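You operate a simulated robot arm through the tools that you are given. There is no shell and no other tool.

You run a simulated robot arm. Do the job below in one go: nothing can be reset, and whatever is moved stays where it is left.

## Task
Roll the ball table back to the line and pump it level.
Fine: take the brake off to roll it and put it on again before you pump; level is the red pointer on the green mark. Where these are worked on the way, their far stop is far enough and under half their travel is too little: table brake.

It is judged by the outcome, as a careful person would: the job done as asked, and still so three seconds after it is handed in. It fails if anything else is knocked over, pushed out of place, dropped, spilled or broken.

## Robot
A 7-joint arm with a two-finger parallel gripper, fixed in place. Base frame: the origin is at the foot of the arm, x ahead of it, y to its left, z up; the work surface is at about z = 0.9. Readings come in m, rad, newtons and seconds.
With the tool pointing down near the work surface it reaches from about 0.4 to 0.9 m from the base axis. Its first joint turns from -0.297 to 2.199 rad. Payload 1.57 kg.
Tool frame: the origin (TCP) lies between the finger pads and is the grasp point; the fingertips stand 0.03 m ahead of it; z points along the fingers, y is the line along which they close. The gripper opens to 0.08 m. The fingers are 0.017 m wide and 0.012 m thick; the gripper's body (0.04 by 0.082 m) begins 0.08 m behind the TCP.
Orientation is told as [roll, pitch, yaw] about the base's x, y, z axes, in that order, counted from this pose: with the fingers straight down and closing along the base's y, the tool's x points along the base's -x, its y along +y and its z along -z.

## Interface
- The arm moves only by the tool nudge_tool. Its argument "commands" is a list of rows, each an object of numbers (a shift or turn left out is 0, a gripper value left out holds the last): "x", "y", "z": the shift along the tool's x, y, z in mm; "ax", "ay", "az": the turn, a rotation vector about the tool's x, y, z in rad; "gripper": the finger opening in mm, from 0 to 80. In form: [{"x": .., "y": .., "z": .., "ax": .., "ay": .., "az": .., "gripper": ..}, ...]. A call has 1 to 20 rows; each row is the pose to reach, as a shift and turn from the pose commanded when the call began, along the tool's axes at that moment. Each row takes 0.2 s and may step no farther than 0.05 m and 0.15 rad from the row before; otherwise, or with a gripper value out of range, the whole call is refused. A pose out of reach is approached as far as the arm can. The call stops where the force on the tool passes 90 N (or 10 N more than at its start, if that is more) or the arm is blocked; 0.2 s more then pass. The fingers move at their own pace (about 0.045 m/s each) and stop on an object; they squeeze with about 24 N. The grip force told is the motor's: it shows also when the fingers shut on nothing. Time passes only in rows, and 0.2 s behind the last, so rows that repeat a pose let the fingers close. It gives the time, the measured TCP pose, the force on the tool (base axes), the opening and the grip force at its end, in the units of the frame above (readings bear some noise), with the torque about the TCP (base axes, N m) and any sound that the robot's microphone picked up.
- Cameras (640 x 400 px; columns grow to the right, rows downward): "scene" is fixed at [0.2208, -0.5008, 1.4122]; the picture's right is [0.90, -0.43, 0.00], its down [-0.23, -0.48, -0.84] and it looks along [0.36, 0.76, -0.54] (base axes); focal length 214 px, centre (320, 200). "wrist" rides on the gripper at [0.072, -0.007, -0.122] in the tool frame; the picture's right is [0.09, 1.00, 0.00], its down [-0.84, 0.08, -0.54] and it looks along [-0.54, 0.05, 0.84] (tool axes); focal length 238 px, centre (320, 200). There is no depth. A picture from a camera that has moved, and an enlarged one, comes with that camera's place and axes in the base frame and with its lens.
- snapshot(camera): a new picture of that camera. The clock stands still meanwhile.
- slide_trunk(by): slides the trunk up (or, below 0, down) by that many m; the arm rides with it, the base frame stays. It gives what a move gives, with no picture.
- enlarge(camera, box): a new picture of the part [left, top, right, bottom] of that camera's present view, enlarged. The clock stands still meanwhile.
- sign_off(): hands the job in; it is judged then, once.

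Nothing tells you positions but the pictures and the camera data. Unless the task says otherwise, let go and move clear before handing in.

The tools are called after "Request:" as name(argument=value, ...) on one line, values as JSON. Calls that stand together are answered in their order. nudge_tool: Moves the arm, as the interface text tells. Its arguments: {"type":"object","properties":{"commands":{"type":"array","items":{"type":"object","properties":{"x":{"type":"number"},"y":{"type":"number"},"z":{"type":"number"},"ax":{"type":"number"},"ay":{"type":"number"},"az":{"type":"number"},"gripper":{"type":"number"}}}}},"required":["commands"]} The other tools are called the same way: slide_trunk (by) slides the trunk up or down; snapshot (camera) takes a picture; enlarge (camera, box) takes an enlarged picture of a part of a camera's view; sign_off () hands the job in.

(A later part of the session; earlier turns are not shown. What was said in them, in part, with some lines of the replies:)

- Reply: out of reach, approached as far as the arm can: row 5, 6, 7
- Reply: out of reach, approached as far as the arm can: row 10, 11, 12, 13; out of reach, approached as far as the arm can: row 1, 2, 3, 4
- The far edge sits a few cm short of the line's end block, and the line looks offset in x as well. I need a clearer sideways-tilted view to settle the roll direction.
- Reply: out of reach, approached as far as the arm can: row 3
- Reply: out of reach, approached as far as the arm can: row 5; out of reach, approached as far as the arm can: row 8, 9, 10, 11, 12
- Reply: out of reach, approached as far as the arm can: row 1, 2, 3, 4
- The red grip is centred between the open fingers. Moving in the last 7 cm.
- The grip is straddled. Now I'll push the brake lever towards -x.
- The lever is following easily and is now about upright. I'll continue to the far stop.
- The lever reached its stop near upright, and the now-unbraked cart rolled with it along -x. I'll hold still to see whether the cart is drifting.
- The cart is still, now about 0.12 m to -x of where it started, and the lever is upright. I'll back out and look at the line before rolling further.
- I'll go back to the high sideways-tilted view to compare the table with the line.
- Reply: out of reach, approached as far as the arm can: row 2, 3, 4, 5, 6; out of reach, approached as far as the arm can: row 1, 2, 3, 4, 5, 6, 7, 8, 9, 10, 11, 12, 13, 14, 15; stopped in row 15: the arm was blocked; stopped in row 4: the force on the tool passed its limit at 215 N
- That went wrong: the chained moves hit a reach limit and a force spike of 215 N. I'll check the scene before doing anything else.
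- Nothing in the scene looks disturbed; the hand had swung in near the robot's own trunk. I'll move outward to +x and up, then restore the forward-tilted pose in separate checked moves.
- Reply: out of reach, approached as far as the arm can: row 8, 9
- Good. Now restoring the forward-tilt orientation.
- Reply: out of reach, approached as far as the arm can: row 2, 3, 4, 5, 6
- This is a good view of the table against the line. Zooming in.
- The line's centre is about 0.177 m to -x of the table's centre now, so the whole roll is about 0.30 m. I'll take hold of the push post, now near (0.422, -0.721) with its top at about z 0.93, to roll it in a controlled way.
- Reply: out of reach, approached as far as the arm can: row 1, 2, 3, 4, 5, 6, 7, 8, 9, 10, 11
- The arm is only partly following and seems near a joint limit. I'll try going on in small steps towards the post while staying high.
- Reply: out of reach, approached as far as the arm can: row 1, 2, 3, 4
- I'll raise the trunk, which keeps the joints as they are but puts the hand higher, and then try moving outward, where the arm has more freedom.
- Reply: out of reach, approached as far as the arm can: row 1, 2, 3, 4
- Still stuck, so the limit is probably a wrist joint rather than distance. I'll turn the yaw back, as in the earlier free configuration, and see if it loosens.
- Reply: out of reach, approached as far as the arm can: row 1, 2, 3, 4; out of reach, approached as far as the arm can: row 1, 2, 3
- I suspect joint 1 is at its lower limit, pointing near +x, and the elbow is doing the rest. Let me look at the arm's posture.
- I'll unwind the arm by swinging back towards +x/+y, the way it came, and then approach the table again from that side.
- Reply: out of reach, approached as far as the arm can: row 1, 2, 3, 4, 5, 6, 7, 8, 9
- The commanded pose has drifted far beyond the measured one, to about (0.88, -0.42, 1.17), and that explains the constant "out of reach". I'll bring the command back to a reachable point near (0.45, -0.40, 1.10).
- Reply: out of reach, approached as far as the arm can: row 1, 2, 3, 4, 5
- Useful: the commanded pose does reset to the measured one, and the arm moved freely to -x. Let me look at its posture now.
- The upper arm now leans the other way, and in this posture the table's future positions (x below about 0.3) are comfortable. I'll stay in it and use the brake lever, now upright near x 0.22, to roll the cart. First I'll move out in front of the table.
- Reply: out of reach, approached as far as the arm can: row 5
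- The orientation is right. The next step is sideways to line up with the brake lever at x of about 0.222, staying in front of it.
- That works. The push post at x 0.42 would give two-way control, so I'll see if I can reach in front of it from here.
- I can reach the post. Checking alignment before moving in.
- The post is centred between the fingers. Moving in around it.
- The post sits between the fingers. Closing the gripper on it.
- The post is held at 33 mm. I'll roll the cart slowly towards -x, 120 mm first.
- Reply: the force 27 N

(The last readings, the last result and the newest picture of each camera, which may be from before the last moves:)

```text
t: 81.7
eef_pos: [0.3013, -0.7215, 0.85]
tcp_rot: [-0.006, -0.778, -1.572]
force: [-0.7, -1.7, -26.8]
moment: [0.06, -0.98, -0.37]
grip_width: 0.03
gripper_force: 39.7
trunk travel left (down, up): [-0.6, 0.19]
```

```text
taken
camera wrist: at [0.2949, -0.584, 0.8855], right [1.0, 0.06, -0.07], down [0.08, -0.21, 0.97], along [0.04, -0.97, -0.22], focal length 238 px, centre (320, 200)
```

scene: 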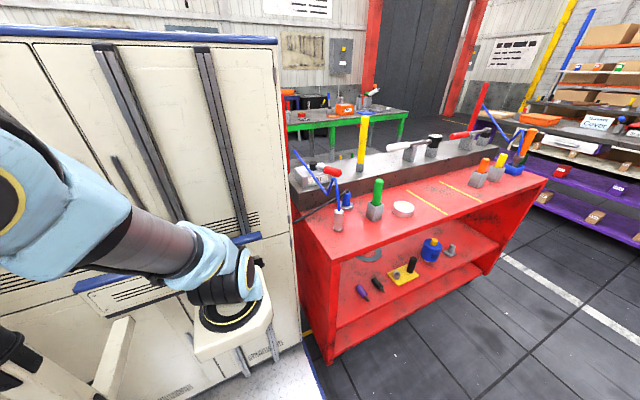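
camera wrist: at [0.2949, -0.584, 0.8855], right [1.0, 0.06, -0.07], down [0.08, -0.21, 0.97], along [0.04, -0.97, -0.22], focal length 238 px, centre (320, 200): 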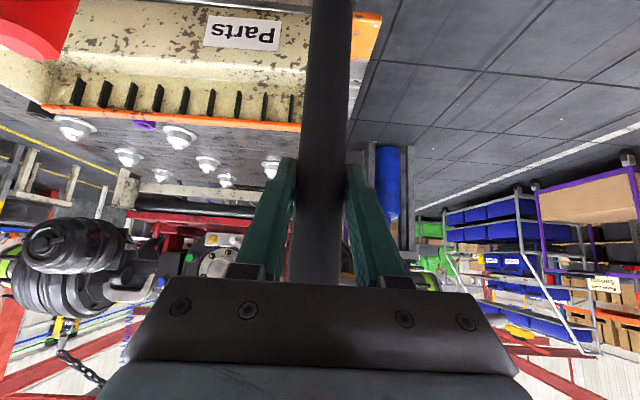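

The cart moved smoothly with the hand by about 0.117 m, leaving roughly 0.06 m. I'll continue slowly and watch for a stop.

Request:
nudge_tool(commands=[{"y": -3}, {"y": -7}, {"y": -12}, {"y": -17}, {"y": -22}, {"y": -27}, {"y": -32}, {"y": -37}, {"y": -40}, {"y": -40}])

Request:
snapshot(camera="wrist")

Request:
enlarge(camera="wrist", box=[80, 100, 320, 300])

```text
t: 83.9
eef_pos: [0.2515, -0.719, 0.85]
tcp_rot: [-0.01, -0.778, -1.587]
force: [-23.3, -8.8, -17.9]
moment: [0.46, -1.11, -0.31]
grip_width: 0.03
gripper_force: 39.5
trunk travel left (down, up): [-0.6, 0.19]
```

```text
taken
camera wrist: at [0.2479, -0.583, 0.8868], right [1.0, 0.04, -0.07], down [0.08, -0.22, 0.97], along [0.03, -0.98, -0.22], focal length 238 px, centre (320, 200)
```

wrist: 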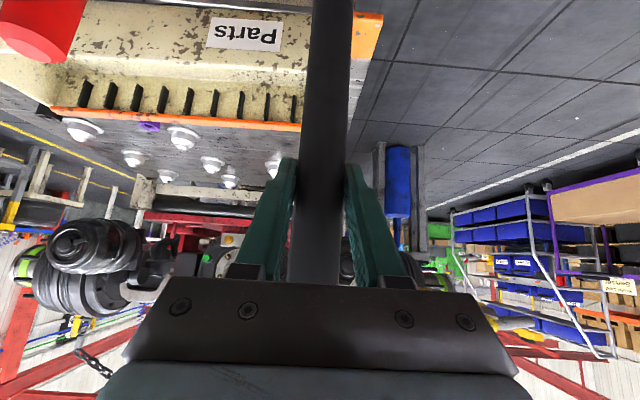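

```text
2.00 times, centred on (200, 200) of wrist
camera zoom: at [0.2479, -0.583, 0.8868], right [1.0, 0.04, -0.07], down [0.08, -0.22, 0.97], along [0.03, -0.98, -0.22], focal length 477 px, centre (560, 200)
```

zoom: 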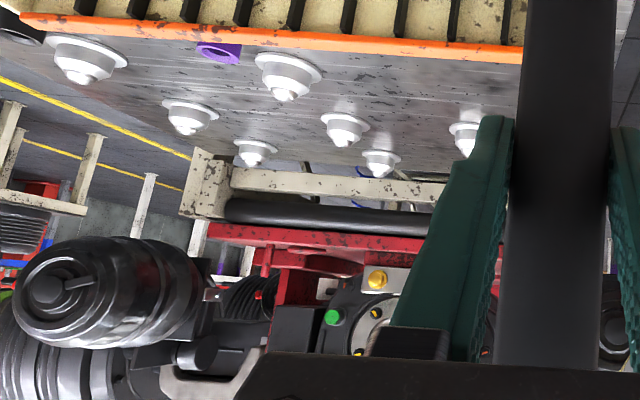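

The cart seems to pull slightly towards -x now (about 23 N), maybe a docking stop or momentum. I'll hold and let it settle.

Request:
nudge_tool(commands=[{"y": 0}, {"y": 0}, {"y": 0}])

```text
t: 84.7
eef_pos: [0.2581, -0.7197, 0.8511]
tcp_rot: [-0.01, -0.782, -1.577]
force: [5.3, -4.4, -15.2]
moment: [-0.22, -0.82, 0.39]
grip_width: 0.0298
gripper_force: 38.8
trunk travel left (down, up): [-0.6, 0.19]
```

It was only momentum; the cart has settled about 0.28 m from the start. I'll creep on gently to feel for a stop.

Request:
nudge_tool(commands=[{"y": -2}, {"y": -4}, {"y": -6}, {"y": -8}, {"y": -10}, {"y": -12}, {"y": -14}, {"y": -15}, {"y": -15}, {"y": -15}])

```text
t: 86.9
eef_pos: [0.2416, -0.7193, 0.8515]
tcp_rot: [-0.009, -0.783, -1.578]
force: [1.7, -0.1, 0.4]
moment: [0.52, -0.73, 0.11]
grip_width: 0.0299
gripper_force: 39.5
trunk travel left (down, up): [-0.6, 0.19]
```

No hard stop; the total roll is now about 0.30 m. I'll release gently and back off to check alignment against the line.

Request:
nudge_tool(commands=[{"gripper": 50}, {"gripper": 78}, {"gripper": 80}, {"gripper": 80}])

Request:
nudge_tool(commands=[{"z": -30}, {"z": -60}, {"z": -95}, {"z": -130}, {"z": -165, "y": -20}, {"z": -195, "y": -50}, {"z": -215, "y": -90}, {"z": -225, "y": -130}, {"z": -230, "y": -170}, {"z": -230, "y": -200}])

Request:
snapshot(camera="wrist")

```text
t: 87.9
eef_pos: [0.2422, -0.7188, 0.8504]
tcp_rot: [-0.01, -0.78, -1.578]
force: [-0.1, 0.5, 0.2]
moment: [0.02, 0.01, -0.01]
grip_width: 0.0801
gripper_force: 0.0
trunk travel left (down, up): [-0.6, 0.19]
```

```text
t: 90.1
eef_pos: [0.0444, -0.5538, 1.0145]
tcp_rot: [-0.009, -0.781, -1.574]
force: [0.3, 0.1, -0.3]
moment: [0.0, 0.0, 0.01]
grip_width: 0.0802
gripper_force: 0.0
trunk travel left (down, up): [-0.6, 0.19]
```

```text
taken
camera wrist: at [0.0396, -0.4154, 1.0503], right [1.0, 0.05, -0.07], down [0.08, -0.21, 0.97], along [0.04, -0.98, -0.22], focal length 238 px, centre (320, 200)
```

wrist: 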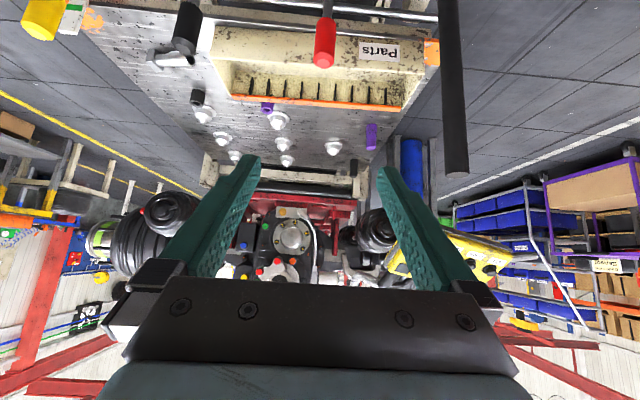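

Request:
enlarge(camera="wrist", box=[170, 100, 270, 220])

Request:
enlarge(camera="wrist", box=[310, 100, 410, 220])

Request:
enlarge(camera="wrist", box=[180, 100, 400, 240])

```text
3.33 times, centred on (220, 160) of wrist
camera zoom: at [0.0396, -0.4154, 1.0503], right [1.0, 0.05, -0.07], down [0.08, -0.21, 0.97], along [0.04, -0.98, -0.22], focal length 794 px, centre (653, 333)
```

zoom: 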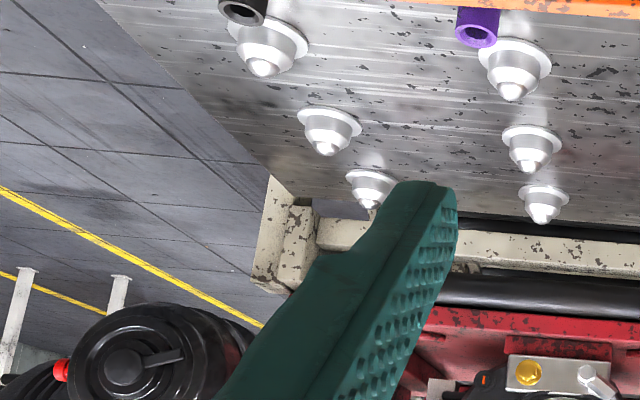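

```text
3.33 times, centred on (360, 160) of wrist
camera zoom: at [0.0396, -0.4154, 1.0503], right [1.0, 0.05, -0.07], down [0.08, -0.21, 0.97], along [0.04, -0.98, -0.22], focal length 794 px, centre (187, 333)
```

zoom: 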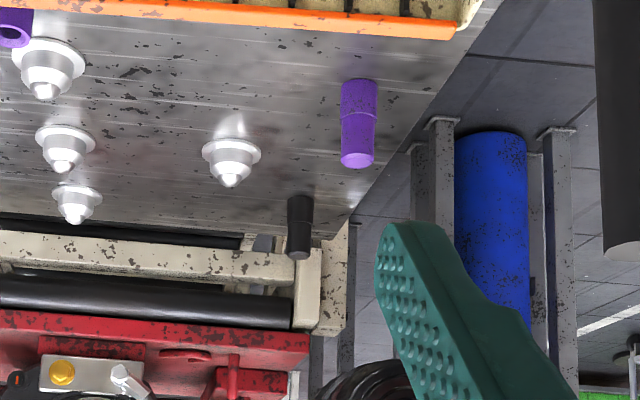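

```text
2.86 times, centred on (290, 170) of wrist
camera zoom: at [0.0396, -0.4154, 1.0503], right [1.0, 0.05, -0.07], down [0.08, -0.21, 0.97], along [0.04, -0.98, -0.22], focal length 681 px, centre (406, 286)
```

zoom: 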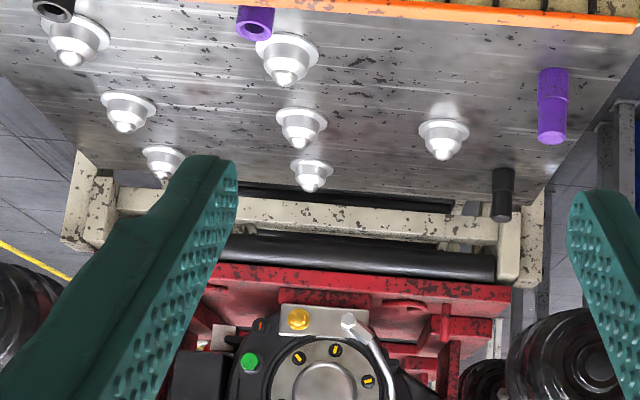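

The table looks nearly centred on the line. I'll zoom tightly on both far corners for a precise reading.

Request:
enlarge(camera="wrist", box=[190, 140, 240, 190])

Request:
enlarge(camera="wrist", box=[335, 145, 385, 205])

Request:
enlarge(camera="wrist", box=[0, 0, 240, 100])

Request:
enlarge(camera="wrist", box=[280, 0, 480, 120])

```text
8.00 times, centred on (215, 165) of wrist
camera zoom: at [0.0396, -0.4154, 1.0503], right [1.0, 0.05, -0.07], down [0.08, -0.21, 0.97], along [0.04, -0.98, -0.22], focal length 1907 px, centre (1160, 480)
```

zoom: 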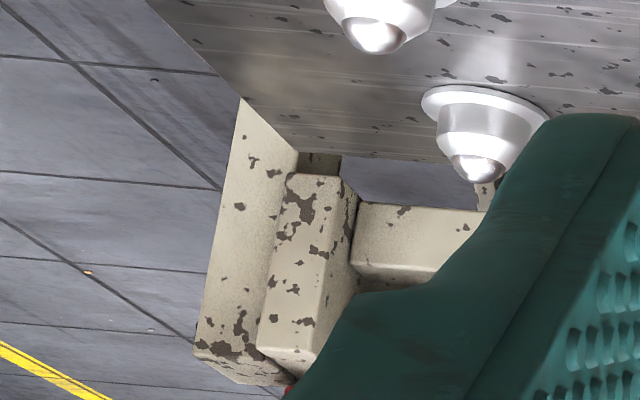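

```text
6.67 times, centred on (360, 175) of wrist
camera zoom: at [0.0396, -0.4154, 1.0503], right [1.0, 0.05, -0.07], down [0.08, -0.21, 0.97], along [0.04, -0.98, -0.22], focal length 1589 px, centre (53, 367)
```

zoom: 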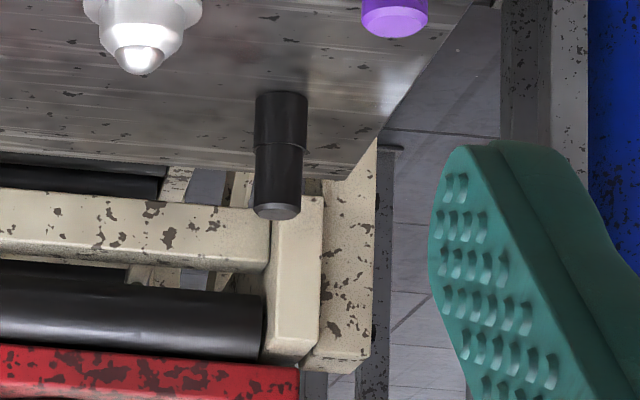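

```text
2.67 times, centred on (120, 50) of wrist
camera zoom: at [0.0396, -0.4154, 1.0503], right [1.0, 0.05, -0.07], down [0.08, -0.21, 0.97], along [0.04, -0.98, -0.22], focal length 636 px, centre (853, 600)
```

zoom: 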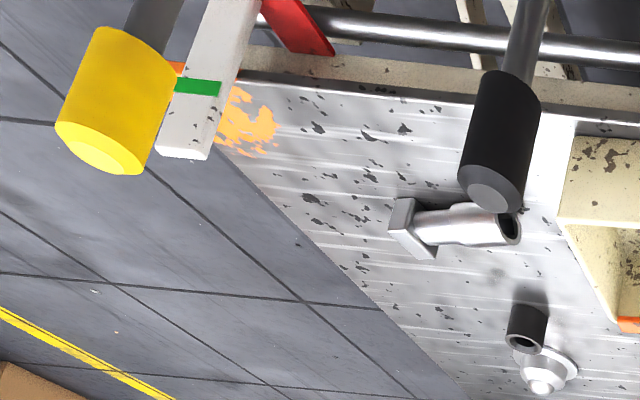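

```text
3.20 times, centred on (380, 60) of wrist
camera zoom: at [0.0396, -0.4154, 1.0503], right [1.0, 0.05, -0.07], down [0.08, -0.21, 0.97], along [0.04, -0.98, -0.22], focal length 763 px, centre (128, 648)
```

zoom: 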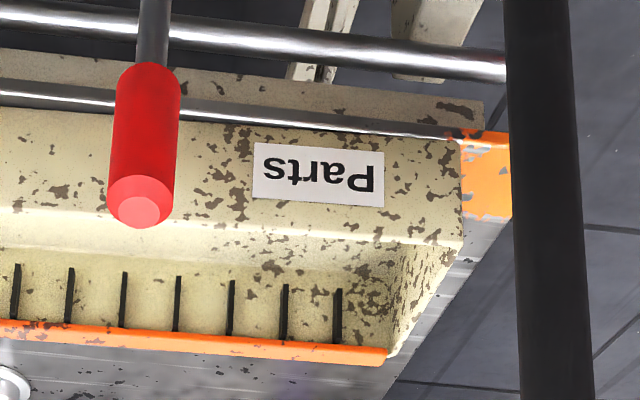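

By the corner readings the table's centre is still about 1.5 cm to +x of the line's centre. I'll take the post again and creep on, feeling for a stop.

Request:
nudge_tool(commands=[{"y": 40}, {"y": 80}, {"y": 120}, {"y": 160, "z": 10}, {"y": 185, "z": 35}, {"y": 198, "z": 70}, {"y": 198, "z": 110}, {"y": 198, "z": 150}, {"y": 198, "z": 190}, {"y": 198, "z": 230}])

Request:
snapshot(camera="wrist")

```text
t: 92.3
eef_pos: [0.2383, -0.7205, 0.8527]
tcp_rot: [-0.008, -0.782, -1.577]
force: [0.6, 0.8, 0.8]
moment: [0.02, 0.01, 0.01]
grip_width: 0.0797
gripper_force: 0.0
trunk travel left (down, up): [-0.6, 0.19]
```

```text
taken
camera wrist: at [0.2341, -0.5844, 0.888], right [1.0, 0.05, -0.07], down [0.08, -0.21, 0.97], along [0.04, -0.98, -0.22], focal length 238 px, centre (320, 200)
```

wrist: 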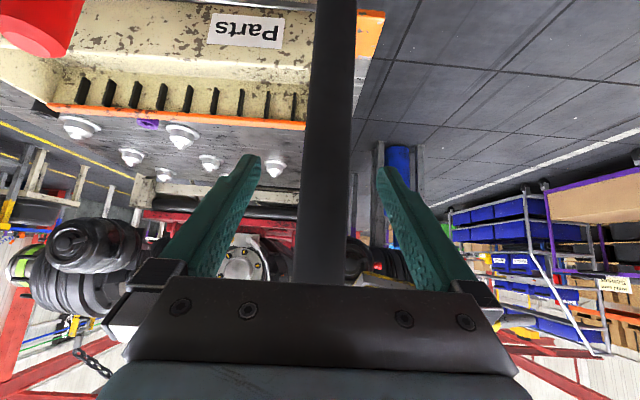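

Closing on the post again, then creeping 16 mm.

Request:
nudge_tool(commands=[{"gripper": 50}, {"gripper": 30}, {"gripper": 25}, {"gripper": 25}, {"gripper": 25}])

Request:
nudge_tool(commands=[{"y": -2}, {"y": -4}, {"y": -6}, {"y": -8}, {"y": -10}, {"y": -12}, {"y": -12}, {"y": -12}])

```text
t: 93.5
eef_pos: [0.2403, -0.7221, 0.8527]
tcp_rot: [-0.01, -0.779, -1.576]
force: [9.0, -1.7, -1.0]
moment: [-0.09, -0.13, 0.01]
grip_width: 0.0327
gripper_force: 4.2
trunk travel left (down, up): [-0.6, 0.19]
```

```text
t: 95.3
eef_pos: [0.2295, -0.7194, 0.8515]
tcp_rot: [-0.011, -0.781, -1.577]
force: [9.7, -3.4, 0.6]
moment: [-0.12, -0.17, -0.02]
grip_width: 0.0333
gripper_force: 4.3
trunk travel left (down, up): [-0.6, 0.19]
```

I'll hold a moment to let the grip and cart settle.

Request:
nudge_tool(commands=[{"gripper": 20}, {"gripper": 20}, {"gripper": 20}])

Request:
snapshot(camera="wrist")

```text
t: 96.1
eef_pos: [0.2293, -0.719, 0.8518]
tcp_rot: [-0.011, -0.782, -1.576]
force: [13.3, -3.2, -0.1]
moment: [-0.05, -0.24, 0.01]
grip_width: 0.0321
gripper_force: 6.9
trunk travel left (down, up): [-0.6, 0.19]
```

```text
taken
camera wrist: at [0.2236, -0.5827, 0.8873], right [1.0, 0.05, -0.07], down [0.08, -0.21, 0.97], along [0.04, -0.98, -0.22], focal length 238 px, centre (320, 200)
```

wrist: 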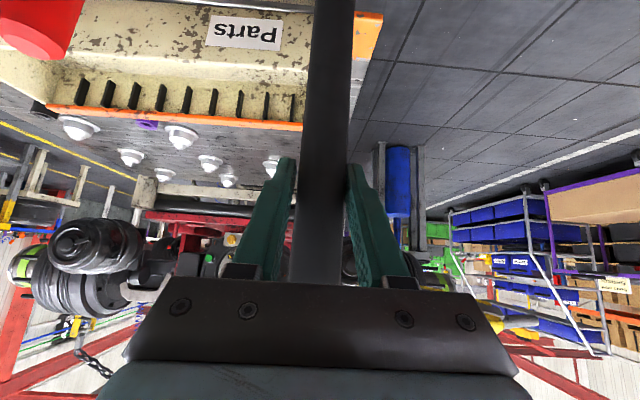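

The cart has moved another 12.5 mm and is within a few mm of centre. I'll creep 5 mm more to see whether there's a stop right there.

Request:
nudge_tool(commands=[{"y": -1}, {"y": -2}, {"y": -3}, {"y": -4}, {"y": -5}, {"y": -5}, {"y": -5}, {"y": -5}])

Request:
snapshot(camera="wrist")

```text
t: 97.9
eef_pos: [0.2242, -0.7202, 0.8519]
tcp_rot: [-0.011, -0.783, -1.577]
force: [22.4, -4.7, 7.5]
moment: [-0.21, -0.52, 0.03]
grip_width: 0.04
gripper_force: 10.8
trunk travel left (down, up): [-0.6, 0.19]
```

```text
taken
camera wrist: at [0.2194, -0.5825, 0.8871], right [1.0, 0.05, -0.07], down [0.08, -0.21, 0.97], along [0.04, -0.98, -0.22], focal length 238 px, centre (320, 200)
```

wrist: 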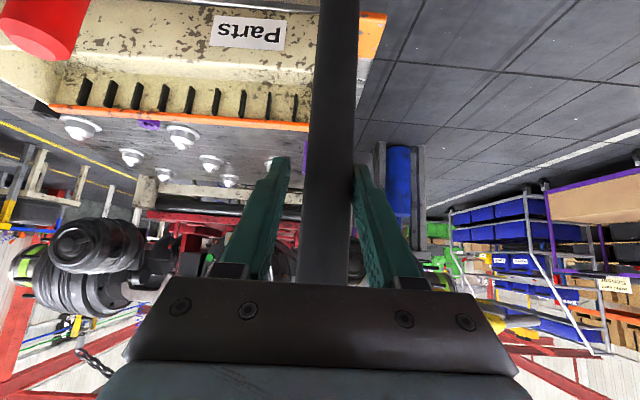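

The cart didn't follow this time: the fingers were forced open and the force rose to 22 N. That suggests a stop right at the aligned position. One more small push to confirm.

Request:
nudge_tool(commands=[{"y": -2}, {"y": -4}, {"y": -6}, {"y": -8}, {"y": -10}, {"y": -10}, {"y": -10}])

Request:
snapshot(camera="wrist")

```text
t: 99.5
eef_pos: [0.2187, -0.7202, 0.851]
tcp_rot: [-0.007, -0.783, -1.573]
force: [37.5, -10.3, 13.7]
moment: [-0.27, -0.79, -0.06]
grip_width: 0.0532
gripper_force: 19.0
trunk travel left (down, up): [-0.6, 0.19]
```

```text
taken
camera wrist: at [0.2121, -0.5824, 0.8866], right [1.0, 0.06, -0.07], down [0.08, -0.21, 0.97], along [0.04, -0.98, -0.22], focal length 238 px, centre (320, 200)
```

wrist: 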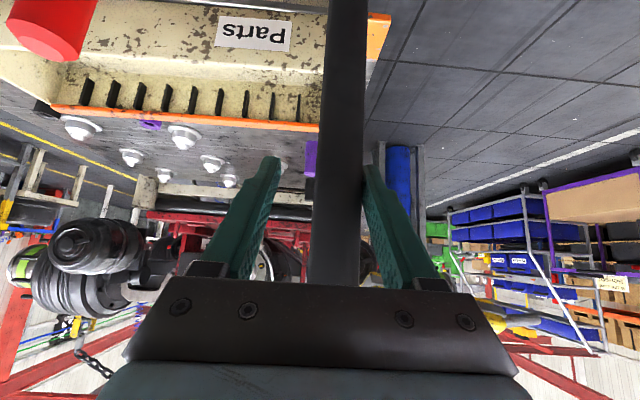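

The cart is firmly against its stop: 37 N and no movement. I'll ease off, open, back away, and line up with the brake lever, now upright near x 0.034.

Request:
nudge_tool(commands=[{"y": 6}, {"y": 14, "gripper": 60}, {"y": 14, "gripper": 80}, {"y": 14, "gripper": 80}, {"y": 14, "z": -30}, {"y": 14, "z": -65}, {"y": 14, "z": -100}, {"y": 14, "z": -130}, {"y": -20, "z": -145}, {"y": -60, "z": -145}, {"y": -100, "z": -145}, {"y": -140, "z": -145}, {"y": -180, "z": -145}])

Request:
snapshot(camera="wrist")

```text
t: 102.3
eef_pos: [0.0388, -0.6135, 0.9518]
tcp_rot: [-0.009, -0.78, -1.579]
force: [-0.5, -0.9, 0.6]
moment: [0.03, 0.01, -0.02]
grip_width: 0.0801
gripper_force: 0.1
trunk travel left (down, up): [-0.6, 0.19]
```

```text
taken
camera wrist: at [0.0333, -0.4754, 0.9886], right [1.0, 0.05, -0.07], down [0.08, -0.21, 0.97], along [0.04, -0.98, -0.22], focal length 238 px, centre (320, 200)
```

wrist: 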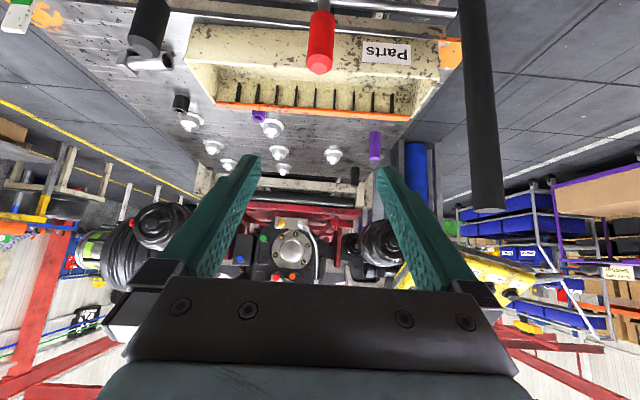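

The lever is centred ahead. I'll move in to straddle it.

Request:
nudge_tool(commands=[{"x": 30, "y": -4, "z": 20, "gripper": 72}, {"x": 60, "y": -4, "z": 50}, {"x": 92, "y": -4, "z": 80}, {"x": 92, "y": -4, "z": 120}, {"x": 92, "y": -4, "z": 160}, {"x": 92, "y": -4, "z": 195}])

Request:
snapshot(camera="wrist")

```text
t: 103.7
eef_pos: [0.025, -0.6848, 0.753]
tcp_rot: [-0.01, -0.781, -1.578]
force: [-0.4, 0.1, 0.8]
moment: [-0.04, 0.03, -0.01]
grip_width: 0.0719
gripper_force: 0.1
trunk travel left (down, up): [-0.6, 0.19]
```

```text
taken
camera wrist: at [0.0205, -0.5482, 0.7882], right [1.0, 0.05, -0.07], down [0.08, -0.21, 0.97], along [0.04, -0.98, -0.22], focal length 238 px, centre (320, 200)
```

wrist: 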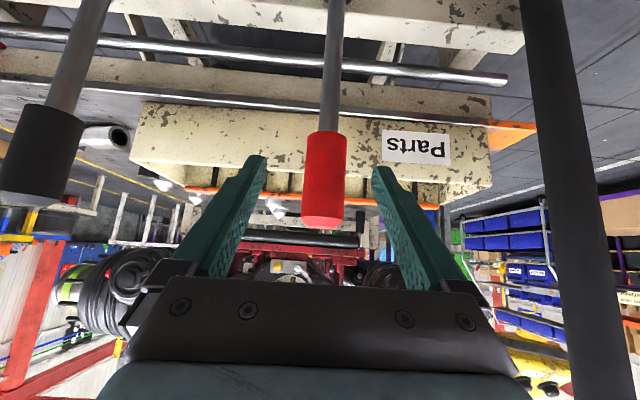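

Centred. Moving in, then pushing the lever gently towards +x to set the brake.

Request:
nudge_tool(commands=[{"z": 25}, {"z": 50}, {"z": 70}, {"z": 70, "y": 10}, {"z": 70, "y": 20}, {"z": 70, "y": 30}, {"z": 70, "y": 40}, {"z": 70, "y": 50}, {"z": 70, "y": 60}])

Request:
snapshot(camera="wrist")

```text
t: 105.7
eef_pos: [0.088, -0.7372, 0.7037]
tcp_rot: [-0.01, -0.78, -1.577]
force: [-0.9, 0.1, -0.7]
moment: [-0.02, -0.04, 0.06]
grip_width: 0.0727
gripper_force: 0.4
trunk travel left (down, up): [-0.6, 0.19]
```

```text
taken
camera wrist: at [0.0824, -0.5997, 0.7392], right [1.0, 0.05, -0.07], down [0.08, -0.21, 0.97], along [0.04, -0.98, -0.22], focal length 238 px, centre (320, 200)
```

wrist: 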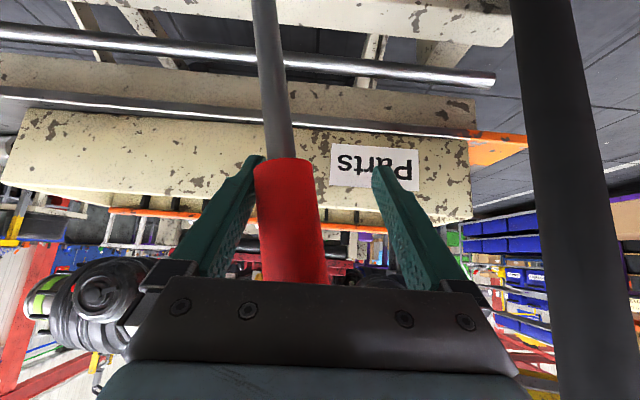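

The lever is tilting with the finger and the cart seems to stay. Continuing to its far stop.

Request:
nudge_tool(commands=[{"y": 10}, {"y": 20}, {"y": 30}, {"y": 40}, {"y": 50}, {"y": 60}, {"y": 70}, {"y": 80}])

Request:
snapshot(camera="wrist")

```text
t: 107.5
eef_pos: [0.1521, -0.7389, 0.701]
tcp_rot: [-0.025, -0.781, -1.587]
force: [-66.5, -9.8, -8.7]
moment: [-0.08, 0.13, 0.78]
grip_width: 0.08
gripper_force: 4.2
trunk travel left (down, up): [-0.6, 0.19]
```

```text
taken
camera wrist: at [0.15, -0.6014, 0.7374], right [1.0, 0.03, -0.08], down [0.09, -0.22, 0.97], along [0.01, -0.98, -0.22], focal length 238 px, centre (320, 200)
```

wrist: 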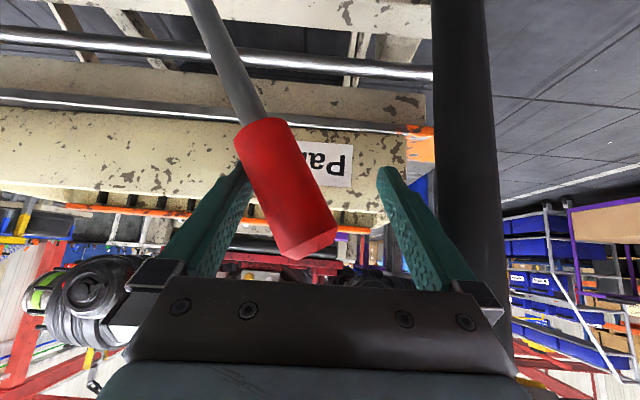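

The lever hit its stop at 66 N with the cart held, so the brake is on again. I'll ease off and back away to verify.

Request:
nudge_tool(commands=[{"y": -10}, {"y": -18}, {"y": -18, "z": -35}, {"y": -18, "z": -70}, {"y": -18, "z": -105}, {"y": -18, "z": -140}, {"y": -30, "z": -175}, {"y": -60, "z": -205}, {"y": -95, "z": -225}, {"y": -130, "z": -240}])

Request:
snapshot(camera="wrist")

```text
t: 109.7
eef_pos: [0.0433, -0.5675, 0.8761]
tcp_rot: [-0.011, -0.781, -1.576]
force: [-0.2, 0.1, 0.6]
moment: [0.01, -0.01, 0.01]
grip_width: 0.072
gripper_force: 0.1
trunk travel left (down, up): [-0.6, 0.19]
```

```text
taken
camera wrist: at [0.0377, -0.4298, 0.9119], right [1.0, 0.05, -0.07], down [0.08, -0.21, 0.97], along [0.04, -0.98, -0.22], focal length 238 px, centre (320, 200)
```

wrist: 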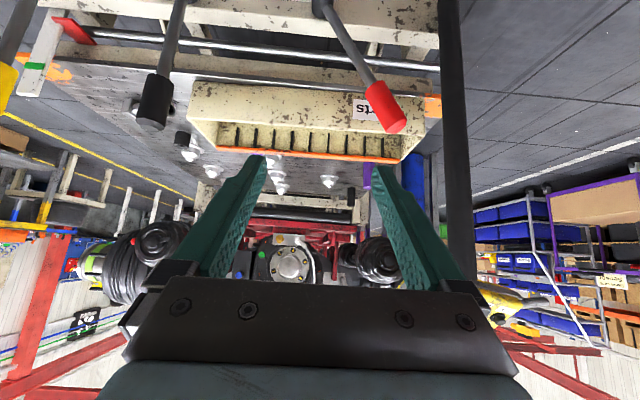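

The brake lever leans +x as at the start. A quick check of table versus line, and the gauge.

Request:
enlarge(camera="wrist", box=[180, 130, 400, 240])

Request:
enlarge(camera="wrist", box=[0, 0, 200, 140])

```text
2.91 times, centred on (290, 185) of wrist
camera zoom: at [0.0377, -0.4298, 0.9119], right [1.0, 0.05, -0.07], down [0.08, -0.21, 0.97], along [0.04, -0.98, -0.22], focal length 693 px, centre (407, 244)
```

zoom: 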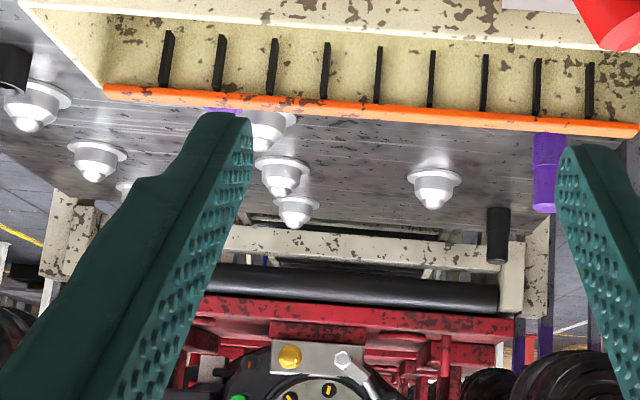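

```text
2.86 times, centred on (100, 70) of wrist
camera zoom: at [0.0377, -0.4298, 0.9119], right [1.0, 0.05, -0.07], down [0.08, -0.21, 0.97], along [0.04, -0.98, -0.22], focal length 681 px, centre (949, 571)
```

zoom: 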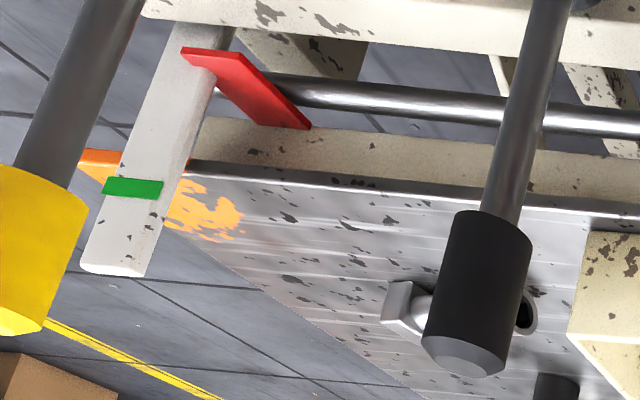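

The red pointer is about 9 cm below the green mark. The pump lever is upright near x -0.18, so I'll move over in front of it.

Request:
nudge_tool(commands=[{"y": -35}, {"y": -70}, {"y": -105}, {"y": -140}, {"y": -175}, {"y": -205}, {"y": -225}])

Request:
snapshot(camera="wrist")

```text
t: 111.3
eef_pos: [-0.1839, -0.565, 0.8714]
tcp_rot: [-0.008, -0.779, -1.575]
force: [0.0, 0.4, 0.1]
moment: [-0.02, 0.0, 0.04]
grip_width: 0.072
gripper_force: 0.1
trunk travel left (down, up): [-0.6, 0.19]
```

```text
taken
camera wrist: at [-0.1889, -0.4277, 0.9086], right [1.0, 0.06, -0.07], down [0.08, -0.21, 0.97], along [0.04, -0.98, -0.22], focal length 238 px, centre (320, 200)
```

wrist: 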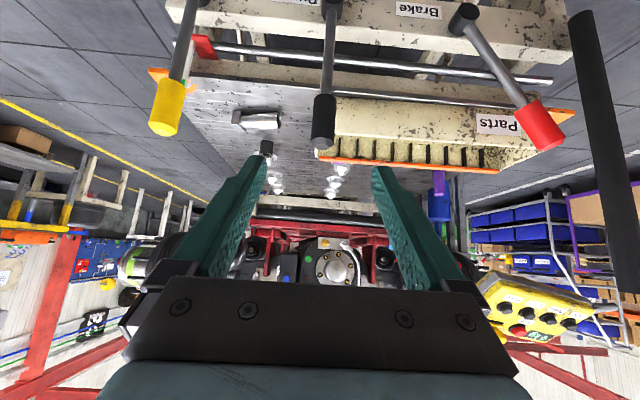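

The pump lever is centred. Moving straight in.

Request:
nudge_tool(commands=[{"y": 2, "z": 40}, {"y": 4, "z": 80}, {"y": 4, "z": 120}, {"y": 4, "z": 160}, {"y": 4, "z": 185}])

Request:
snapshot(camera="wrist")

```text
t: 112.5
eef_pos: [-0.1852, -0.6937, 0.7412]
tcp_rot: [-0.011, -0.784, -1.576]
force: [0.3, 0.5, -0.1]
moment: [0.03, 0.0, 0.01]
grip_width: 0.0719
gripper_force: 0.1
trunk travel left (down, up): [-0.6, 0.19]
```

```text
taken
camera wrist: at [-0.1901, -0.5571, 0.7775], right [1.0, 0.05, -0.07], down [0.08, -0.21, 0.97], along [0.04, -0.98, -0.22], focal length 238 px, centre (320, 200)
```

wrist: 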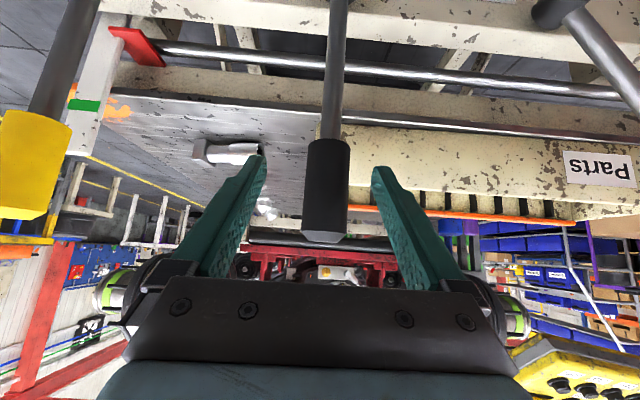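

Straddling the pump lever. I'll move in the last bit and try a gentle stroke towards +x.

Request:
nudge_tool(commands=[{"z": 25}, {"z": 52}, {"z": 52, "y": 10}, {"z": 52, "y": 20}, {"z": 52, "y": 28}, {"z": 52, "y": 36}, {"z": 52, "y": 44}])

Request:
snapshot(camera="wrist")

```text
t: 114.1
eef_pos: [-0.1393, -0.7308, 0.7057]
tcp_rot: [-0.009, -0.78, -1.578]
force: [-0.7, -0.7, 0.5]
moment: [-0.01, 0.02, 0.01]
grip_width: 0.0726
gripper_force: 0.7
trunk travel left (down, up): [-0.6, 0.19]
```

```text
taken
camera wrist: at [-0.144, -0.5946, 0.7418], right [1.0, 0.05, -0.07], down [0.08, -0.21, 0.97], along [0.04, -0.98, -0.22], focal length 238 px, centre (320, 200)
```

wrist: 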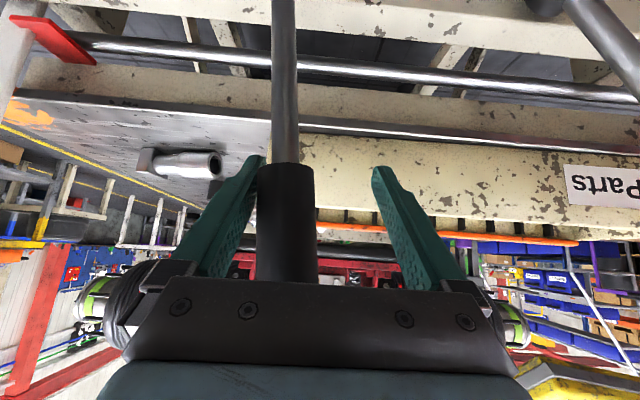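

Now in contact and moving lightly. Continuing the stroke.

Request:
nudge_tool(commands=[{"y": 10}, {"y": 20}, {"y": 30}, {"y": 40}, {"y": 50}, {"y": 60}, {"y": 70}])

Request:
snapshot(camera="wrist")

```text
t: 115.7
eef_pos: [-0.0764, -0.7325, 0.7049]
tcp_rot: [-0.019, -0.783, -1.582]
force: [-45.1, -22.6, -12.8]
moment: [-0.2, 0.07, 0.89]
grip_width: 0.08
gripper_force: 4.8
trunk travel left (down, up): [-0.6, 0.19]
```

```text
taken
camera wrist: at [-0.0801, -0.5947, 0.7409], right [1.0, 0.04, -0.08], down [0.09, -0.21, 0.97], along [0.02, -0.98, -0.22], focal length 238 px, centre (320, 200)
```

wrist: 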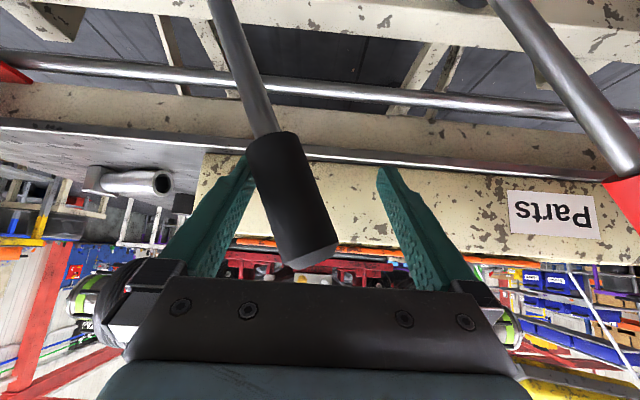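

The lever reached a stop at about 25°. I'll bring it back the other way and look at the gauge.

Request:
nudge_tool(commands=[{"y": -12}, {"y": -24}, {"y": -36}, {"y": -48}, {"y": -60}, {"y": -72}, {"y": -84}, {"y": -96}, {"y": -106}])

Request:
snapshot(camera="wrist")

Request:
enlarge(camera="wrist", box=[0, 0, 160, 120])

```text
t: 117.7
eef_pos: [-0.1764, -0.7321, 0.7057]
tcp_rot: [-0.011, -0.78, -1.574]
force: [-0.7, 0.0, 0.0]
moment: [-0.03, -0.01, -0.03]
grip_width: 0.072
gripper_force: 0.0
trunk travel left (down, up): [-0.6, 0.19]
```

```text
taken
camera wrist: at [-0.1818, -0.5942, 0.7416], right [1.0, 0.05, -0.07], down [0.08, -0.21, 0.97], along [0.04, -0.98, -0.22], focal length 238 px, centre (320, 200)
```

wrist: 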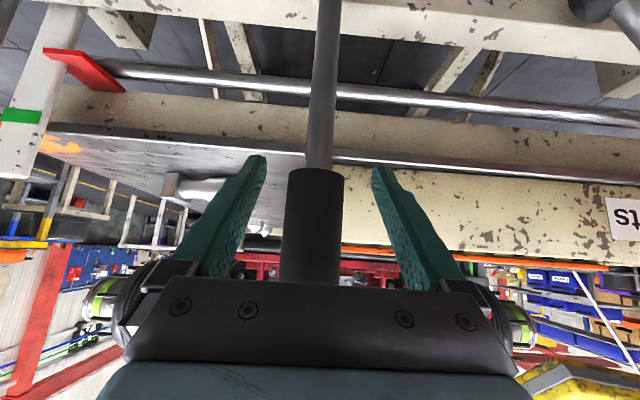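

```text
3.33 times, centred on (80, 60) of wrist
camera zoom: at [-0.1818, -0.5942, 0.7416], right [1.0, 0.05, -0.07], down [0.08, -0.21, 0.97], along [0.04, -0.98, -0.22], focal length 794 px, centre (1120, 667)
```

zoom: 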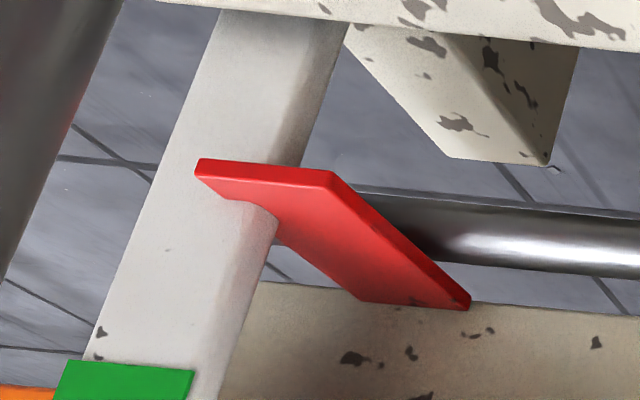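

The pointer has risen: about 6 cm to go, with roughly 3 cm gained by one stroke. A second full stroke, back to the same viewpoint.

Request:
nudge_tool(commands=[{"y": 12}, {"y": 24}, {"y": 36}, {"y": 48}, {"y": 60}, {"y": 72}, {"y": 82}, {"y": 90}, {"y": 96}, {"y": 96}, {"y": 84}, {"y": 70}, {"y": 56}, {"y": 42}, {"y": 28}, {"y": 14}, {"y": 0}, {"y": 0}])

Request:
snapshot(camera="wrist")

Request:
enlarge(camera="wrist", box=[0, 0, 160, 120])

```text
t: 121.5
eef_pos: [-0.175, -0.7292, 0.7057]
tcp_rot: [-0.012, -0.781, -1.578]
force: [0.1, 0.1, -0.3]
moment: [0.0, 0.01, 0.0]
grip_width: 0.072
gripper_force: 0.1
trunk travel left (down, up): [-0.6, 0.19]
```

```text
taken
camera wrist: at [-0.1797, -0.5933, 0.7412], right [1.0, 0.05, -0.07], down [0.08, -0.21, 0.97], along [0.04, -0.98, -0.22], focal length 238 px, centre (320, 200)
```

wrist: 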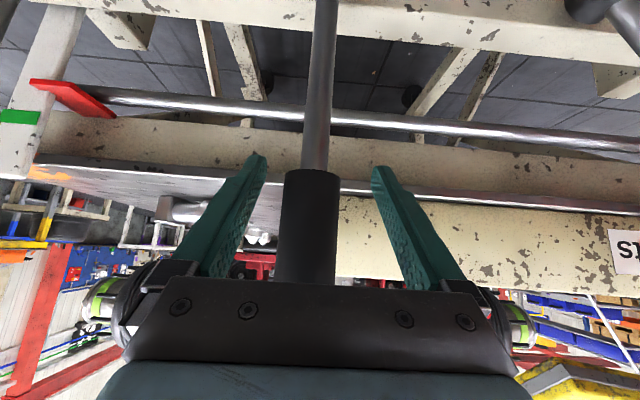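

```text
3.33 times, centred on (80, 60) of wrist
camera zoom: at [-0.1797, -0.5933, 0.7412], right [1.0, 0.05, -0.07], down [0.08, -0.21, 0.97], along [0.04, -0.98, -0.22], focal length 794 px, centre (1120, 667)
```

zoom: 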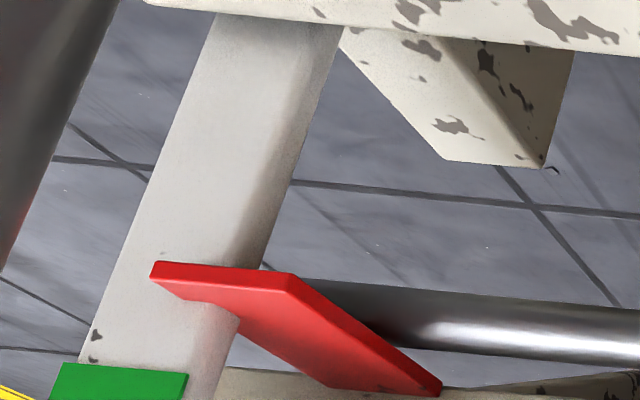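

Each stroke lifts about 3 cm and roughly one stroke remains. I'll make the third stroke only partial (about 80%) and then inspect closely.

Request:
nudge_tool(commands=[{"y": 12}, {"y": 24}, {"y": 36}, {"y": 46}, {"y": 56}, {"y": 66}, {"y": 74}, {"y": 74}, {"y": 60}, {"y": 46}, {"y": 32}, {"y": 18}, {"y": 6}, {"y": 0}, {"y": 0}])

Request:
snapshot(camera="wrist")

Request:
enlarge(camera="wrist", box=[0, 40, 160, 160])

```text
t: 124.7
eef_pos: [-0.1755, -0.7319, 0.7061]
tcp_rot: [-0.011, -0.78, -1.579]
force: [0.3, -1.0, 0.6]
moment: [0.02, -0.02, 0.04]
grip_width: 0.0719
gripper_force: 0.1
trunk travel left (down, up): [-0.6, 0.19]
```

```text
taken
camera wrist: at [-0.1815, -0.5941, 0.7418], right [1.0, 0.05, -0.07], down [0.08, -0.21, 0.97], along [0.04, -0.98, -0.22], focal length 238 px, centre (320, 200)
```

wrist: 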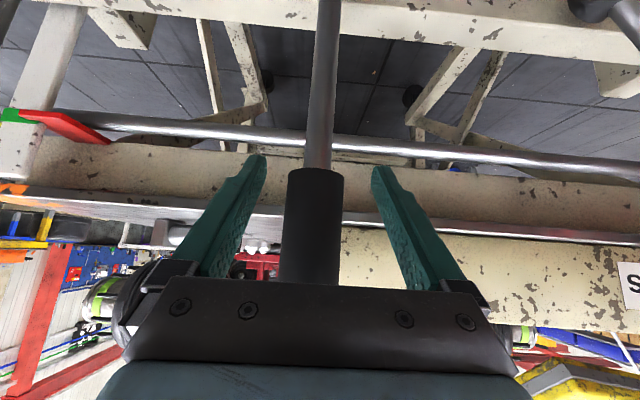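

```text
3.33 times, centred on (80, 100) of wrist
camera zoom: at [-0.1815, -0.5941, 0.7418], right [1.0, 0.05, -0.07], down [0.08, -0.21, 0.97], along [0.04, -0.98, -0.22], focal length 794 px, centre (1120, 533)
```

zoom: 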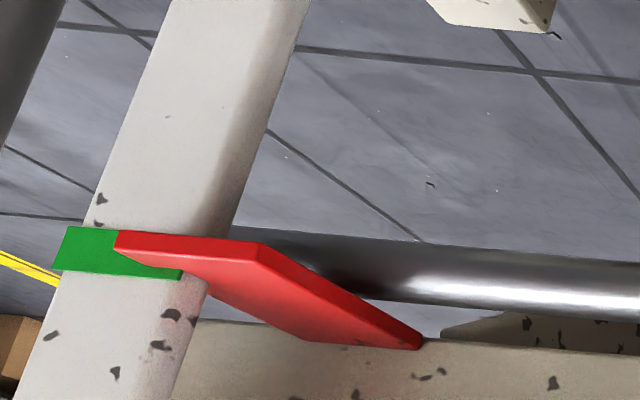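

The pointer is now on the green mark, or within a few mm; the oblique view has parallax. I'll back out and look at the gauge from level height.

Request:
nudge_tool(commands=[{"z": -30}, {"z": -65}, {"z": -100}, {"z": -135}, {"z": -160}])

Request:
nudge_tool(commands=[{"x": 30, "y": -15}, {"x": 60, "y": -30}, {"x": 90, "y": -45}, {"x": 110, "y": -60}])

Request:
snapshot(camera="wrist")

```text
t: 125.9
eef_pos: [-0.1731, -0.6174, 0.8198]
tcp_rot: [-0.01, -0.782, -1.576]
force: [-0.1, -0.4, -0.4]
moment: [-0.03, 0.0, 0.0]
grip_width: 0.0718
gripper_force: 0.0
trunk travel left (down, up): [-0.6, 0.19]
```

```text
t: 126.9
eef_pos: [-0.2325, -0.5407, 0.7412]
tcp_rot: [-0.008, -0.779, -1.578]
force: [0.3, -0.2, -0.3]
moment: [0.04, 0.0, -0.05]
grip_width: 0.0719
gripper_force: 0.0
trunk travel left (down, up): [-0.6, 0.19]
```

```text
taken
camera wrist: at [-0.2377, -0.4029, 0.7769], right [1.0, 0.05, -0.07], down [0.08, -0.21, 0.97], along [0.03, -0.98, -0.22], focal length 238 px, centre (320, 200)
```

wrist: 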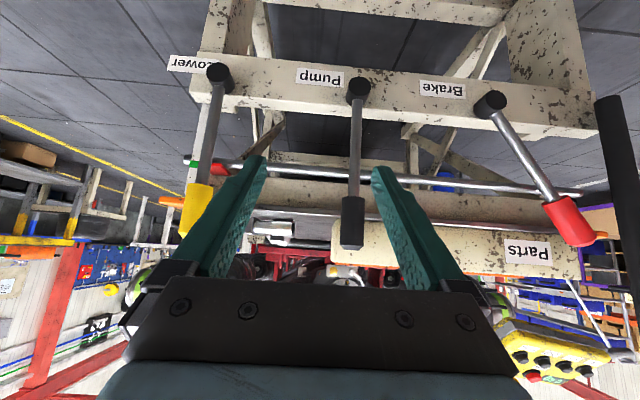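

I'll lower the trunk to bring the camera level with the mark and shift left so the yellow lever doesn't block the view.

Request:
slide_trunk(by=-0.12)

Request:
nudge_tool(commands=[{"y": -30}, {"y": -60}, {"y": -90}, {"y": -120}, {"y": -150}, {"y": -180}, {"y": -210}])

Request:
snapshot(camera="wrist")

```text
t: 128.4
eef_pos: [-0.2332, -0.5421, 0.6206]
tcp_rot: [-0.012, -0.781, -1.578]
force: [-0.7, -0.2, 0.9]
moment: [0.01, -0.01, 0.0]
grip_width: 0.0722
gripper_force: 0.0
trunk travel left (down, up): [-0.48, 0.31]
```

```text
t: 130.0
eef_pos: [-0.4458, -0.5394, 0.6202]
tcp_rot: [-0.007, -0.781, -1.578]
force: [0.3, -0.1, 0.3]
moment: [0.07, 0.01, 0.0]
grip_width: 0.0717
gripper_force: 0.0
trunk travel left (down, up): [-0.48, 0.31]
```

```text
taken
camera wrist: at [-0.4504, -0.4022, 0.6571], right [1.0, 0.05, -0.07], down [0.08, -0.21, 0.97], along [0.04, -0.98, -0.22], focal length 238 px, centre (320, 200)
```

wrist: 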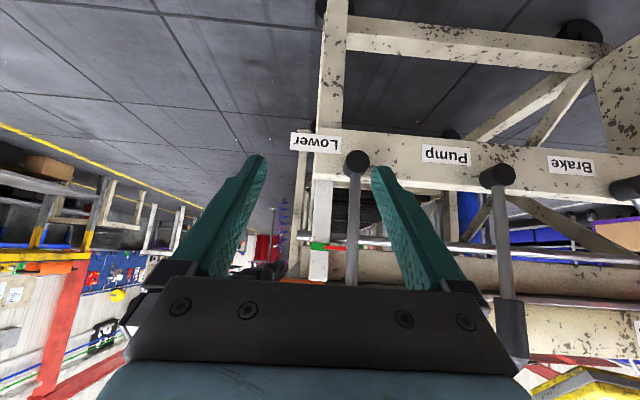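

Now the gauge is seen from nearly level height. Zooming in.

Request:
enlarge(camera="wrist", box=[290, 215, 370, 275])

Request:
enlarge(camera="wrist", box=[305, 230, 345, 260])

```text
6.67 times, centred on (330, 245) of wrist
camera zoom: at [-0.4504, -0.4022, 0.6571], right [1.0, 0.05, -0.07], down [0.08, -0.21, 0.97], along [0.04, -0.98, -0.22], focal length 1589 px, centre (253, -100)
```

zoom: 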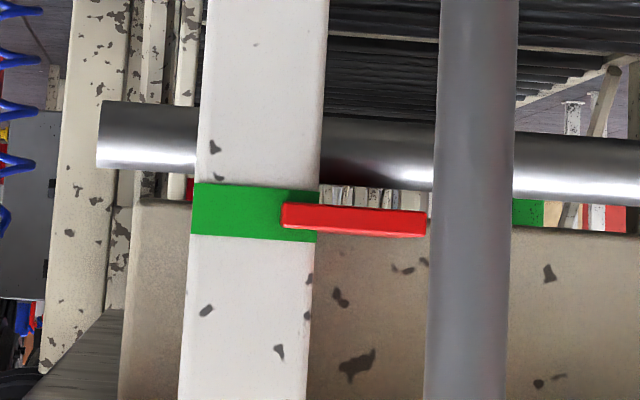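

```text
13.33 times, centred on (325, 245) of wrist
camera zoom: at [-0.4504, -0.4022, 0.6571], right [1.0, 0.05, -0.07], down [0.08, -0.21, 0.97], along [0.04, -0.98, -0.22], focal length 3178 px, centre (253, -400)
```

zoom: 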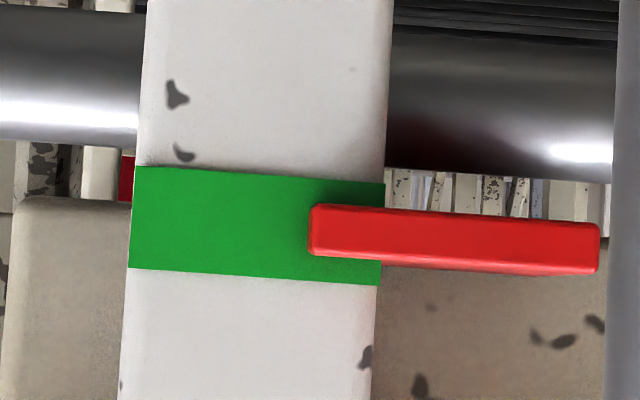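

The pointer sits centred on the green mark in a level view. Now I'll move clear and take an overview to confirm everything stayed in place.

Request:
nudge_tool(commands=[{"y": 35}, {"y": 70}, {"y": 105}, {"y": 140}, {"y": 175}, {"y": 210}])

Request:
slide_trunk(by=0.25)

Request:
nudge_tool(commands=[{"x": -30, "y": 30}, {"x": -60, "y": 60}, {"x": -90, "y": 100}, {"x": -110, "y": 140}, {"x": -110, "y": 180}, {"x": -110, "y": 220}])

Request:
snapshot(camera="wrist")

Request:
snapshot(camera="scene")

```text
t: 131.4
eef_pos: [-0.2326, -0.541, 0.6204]
tcp_rot: [-0.011, -0.779, -1.577]
force: [0.3, 0.3, -0.3]
moment: [-0.01, 0.02, -0.02]
grip_width: 0.0719
gripper_force: 0.0
trunk travel left (down, up): [-0.48, 0.31]
```

```text
t: 134.0
eef_pos: [-0.2341, -0.5415, 0.87]
tcp_rot: [-0.011, -0.78, -1.577]
force: [0.7, 0.5, -0.4]
moment: [0.01, -0.03, -0.01]
grip_width: 0.0722
gripper_force: 0.1
trunk travel left (down, up): [-0.73, 0.06]
```

```text
t: 135.4
eef_pos: [-0.0177, -0.6184, 0.9437]
tcp_rot: [-0.011, -0.78, -1.579]
force: [0.0, 0.2, 0.6]
moment: [0.02, -0.02, 0.02]
grip_width: 0.0718
gripper_force: 0.1
trunk travel left (down, up): [-0.73, 0.06]
```

```text
taken
camera wrist: at [-0.0223, -0.4823, 0.9805], right [1.0, 0.05, -0.07], down [0.08, -0.21, 0.97], along [0.04, -0.98, -0.22], focal length 238 px, centre (320, 200)
```

wrist: 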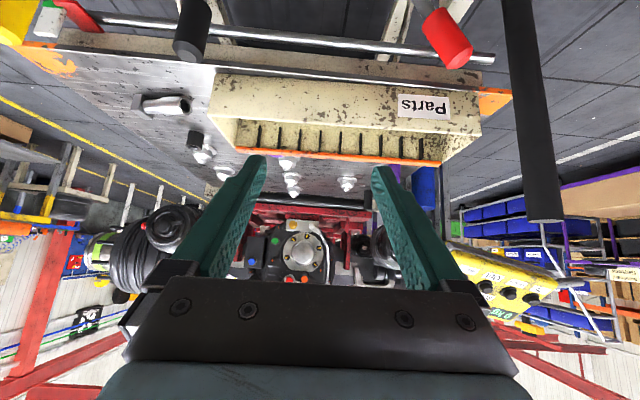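

```text
taken
```

scene: 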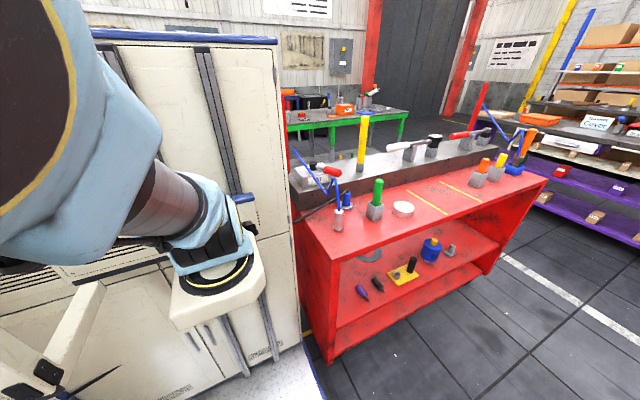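

The brake lever still leans +x. I'll raise the hand a little to see that all the loose parts are still standing.

Request:
nudge_tool(commands=[{"x": -20, "z": -30}, {"x": -40, "z": -60}, {"x": -60, "z": -90}, {"x": -70, "z": -120}])

Request:
snapshot(camera="wrist")

Request:
enlarge(camera="wrist", box=[80, 0, 440, 225])

```text
t: 136.4
eef_pos: [-0.0133, -0.5871, 1.0795]
tcp_rot: [-0.011, -0.78, -1.579]
force: [0.0, -0.2, 0.0]
moment: [0.02, 0.0, -0.01]
grip_width: 0.072
gripper_force: 0.1
trunk travel left (down, up): [-0.73, 0.06]
```

```text
taken
camera wrist: at [-0.0183, -0.4498, 1.1151], right [1.0, 0.05, -0.07], down [0.08, -0.22, 0.97], along [0.03, -0.98, -0.22], focal length 238 px, centre (320, 200)
```

wrist: 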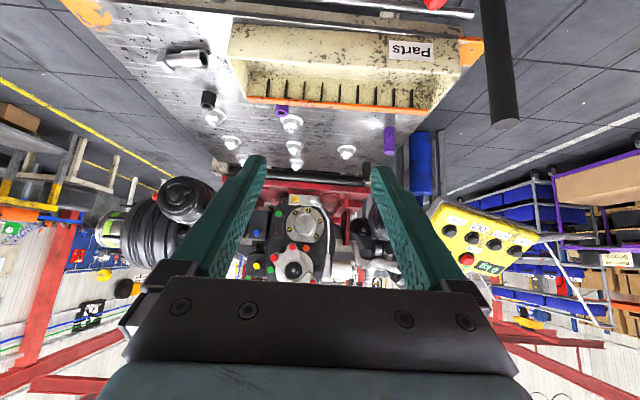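

```text
1.78 times, centred on (260, 112) of wrist
camera zoom: at [-0.0183, -0.4498, 1.1151], right [1.0, 0.05, -0.07], down [0.08, -0.22, 0.97], along [0.03, -0.98, -0.22], focal length 424 px, centre (427, 356)
```

zoom: 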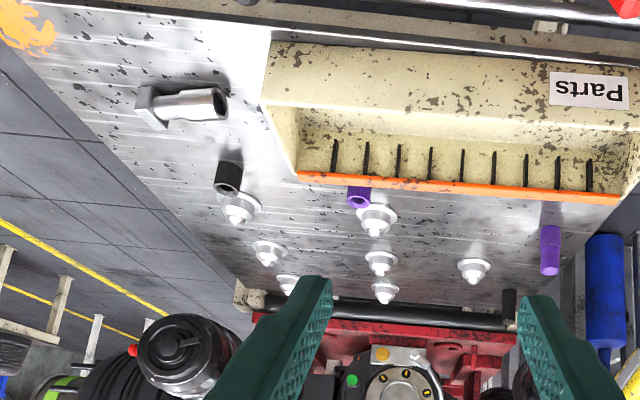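

All the loose parts are still in place, the table sits at the line, the brake is on and the pointer is on the green mark. The arm is clear, so I'm handing it in.

Request:
sign_off()

```text
The job is handed in.
```

The ball table is rolled back to the line, braked and pumped level, and I've handed the job in.

- **Brake off and rolling:** I pushed the red brake lever over to release it. The table then rolled about 0.31 m toward -x until it met a firm stop, centred on the line to within a few millimetres. I took "the line" to be the roller line beside the red machine, because I saw no floor marking near the table.
- **Brake on:** I pushed the lever back to its far stop before pumping. It was still there in one of my last pictures.
- **Level:** It took two full pump strokes and one partial one. Seen from level height, the red pointer is centred on the green mark.
- **Other items:** The loose parts on the table are still where they were, and the bench looks untouched in the last pictures. The arm is clear of the table.

Partway through, a chain of moves swung the arm back toward the robot's own trunk and the force on the tool spiked to 215 N. I saw no damage or displaced items afterwards, but I couldn't tell exactly what it touched.
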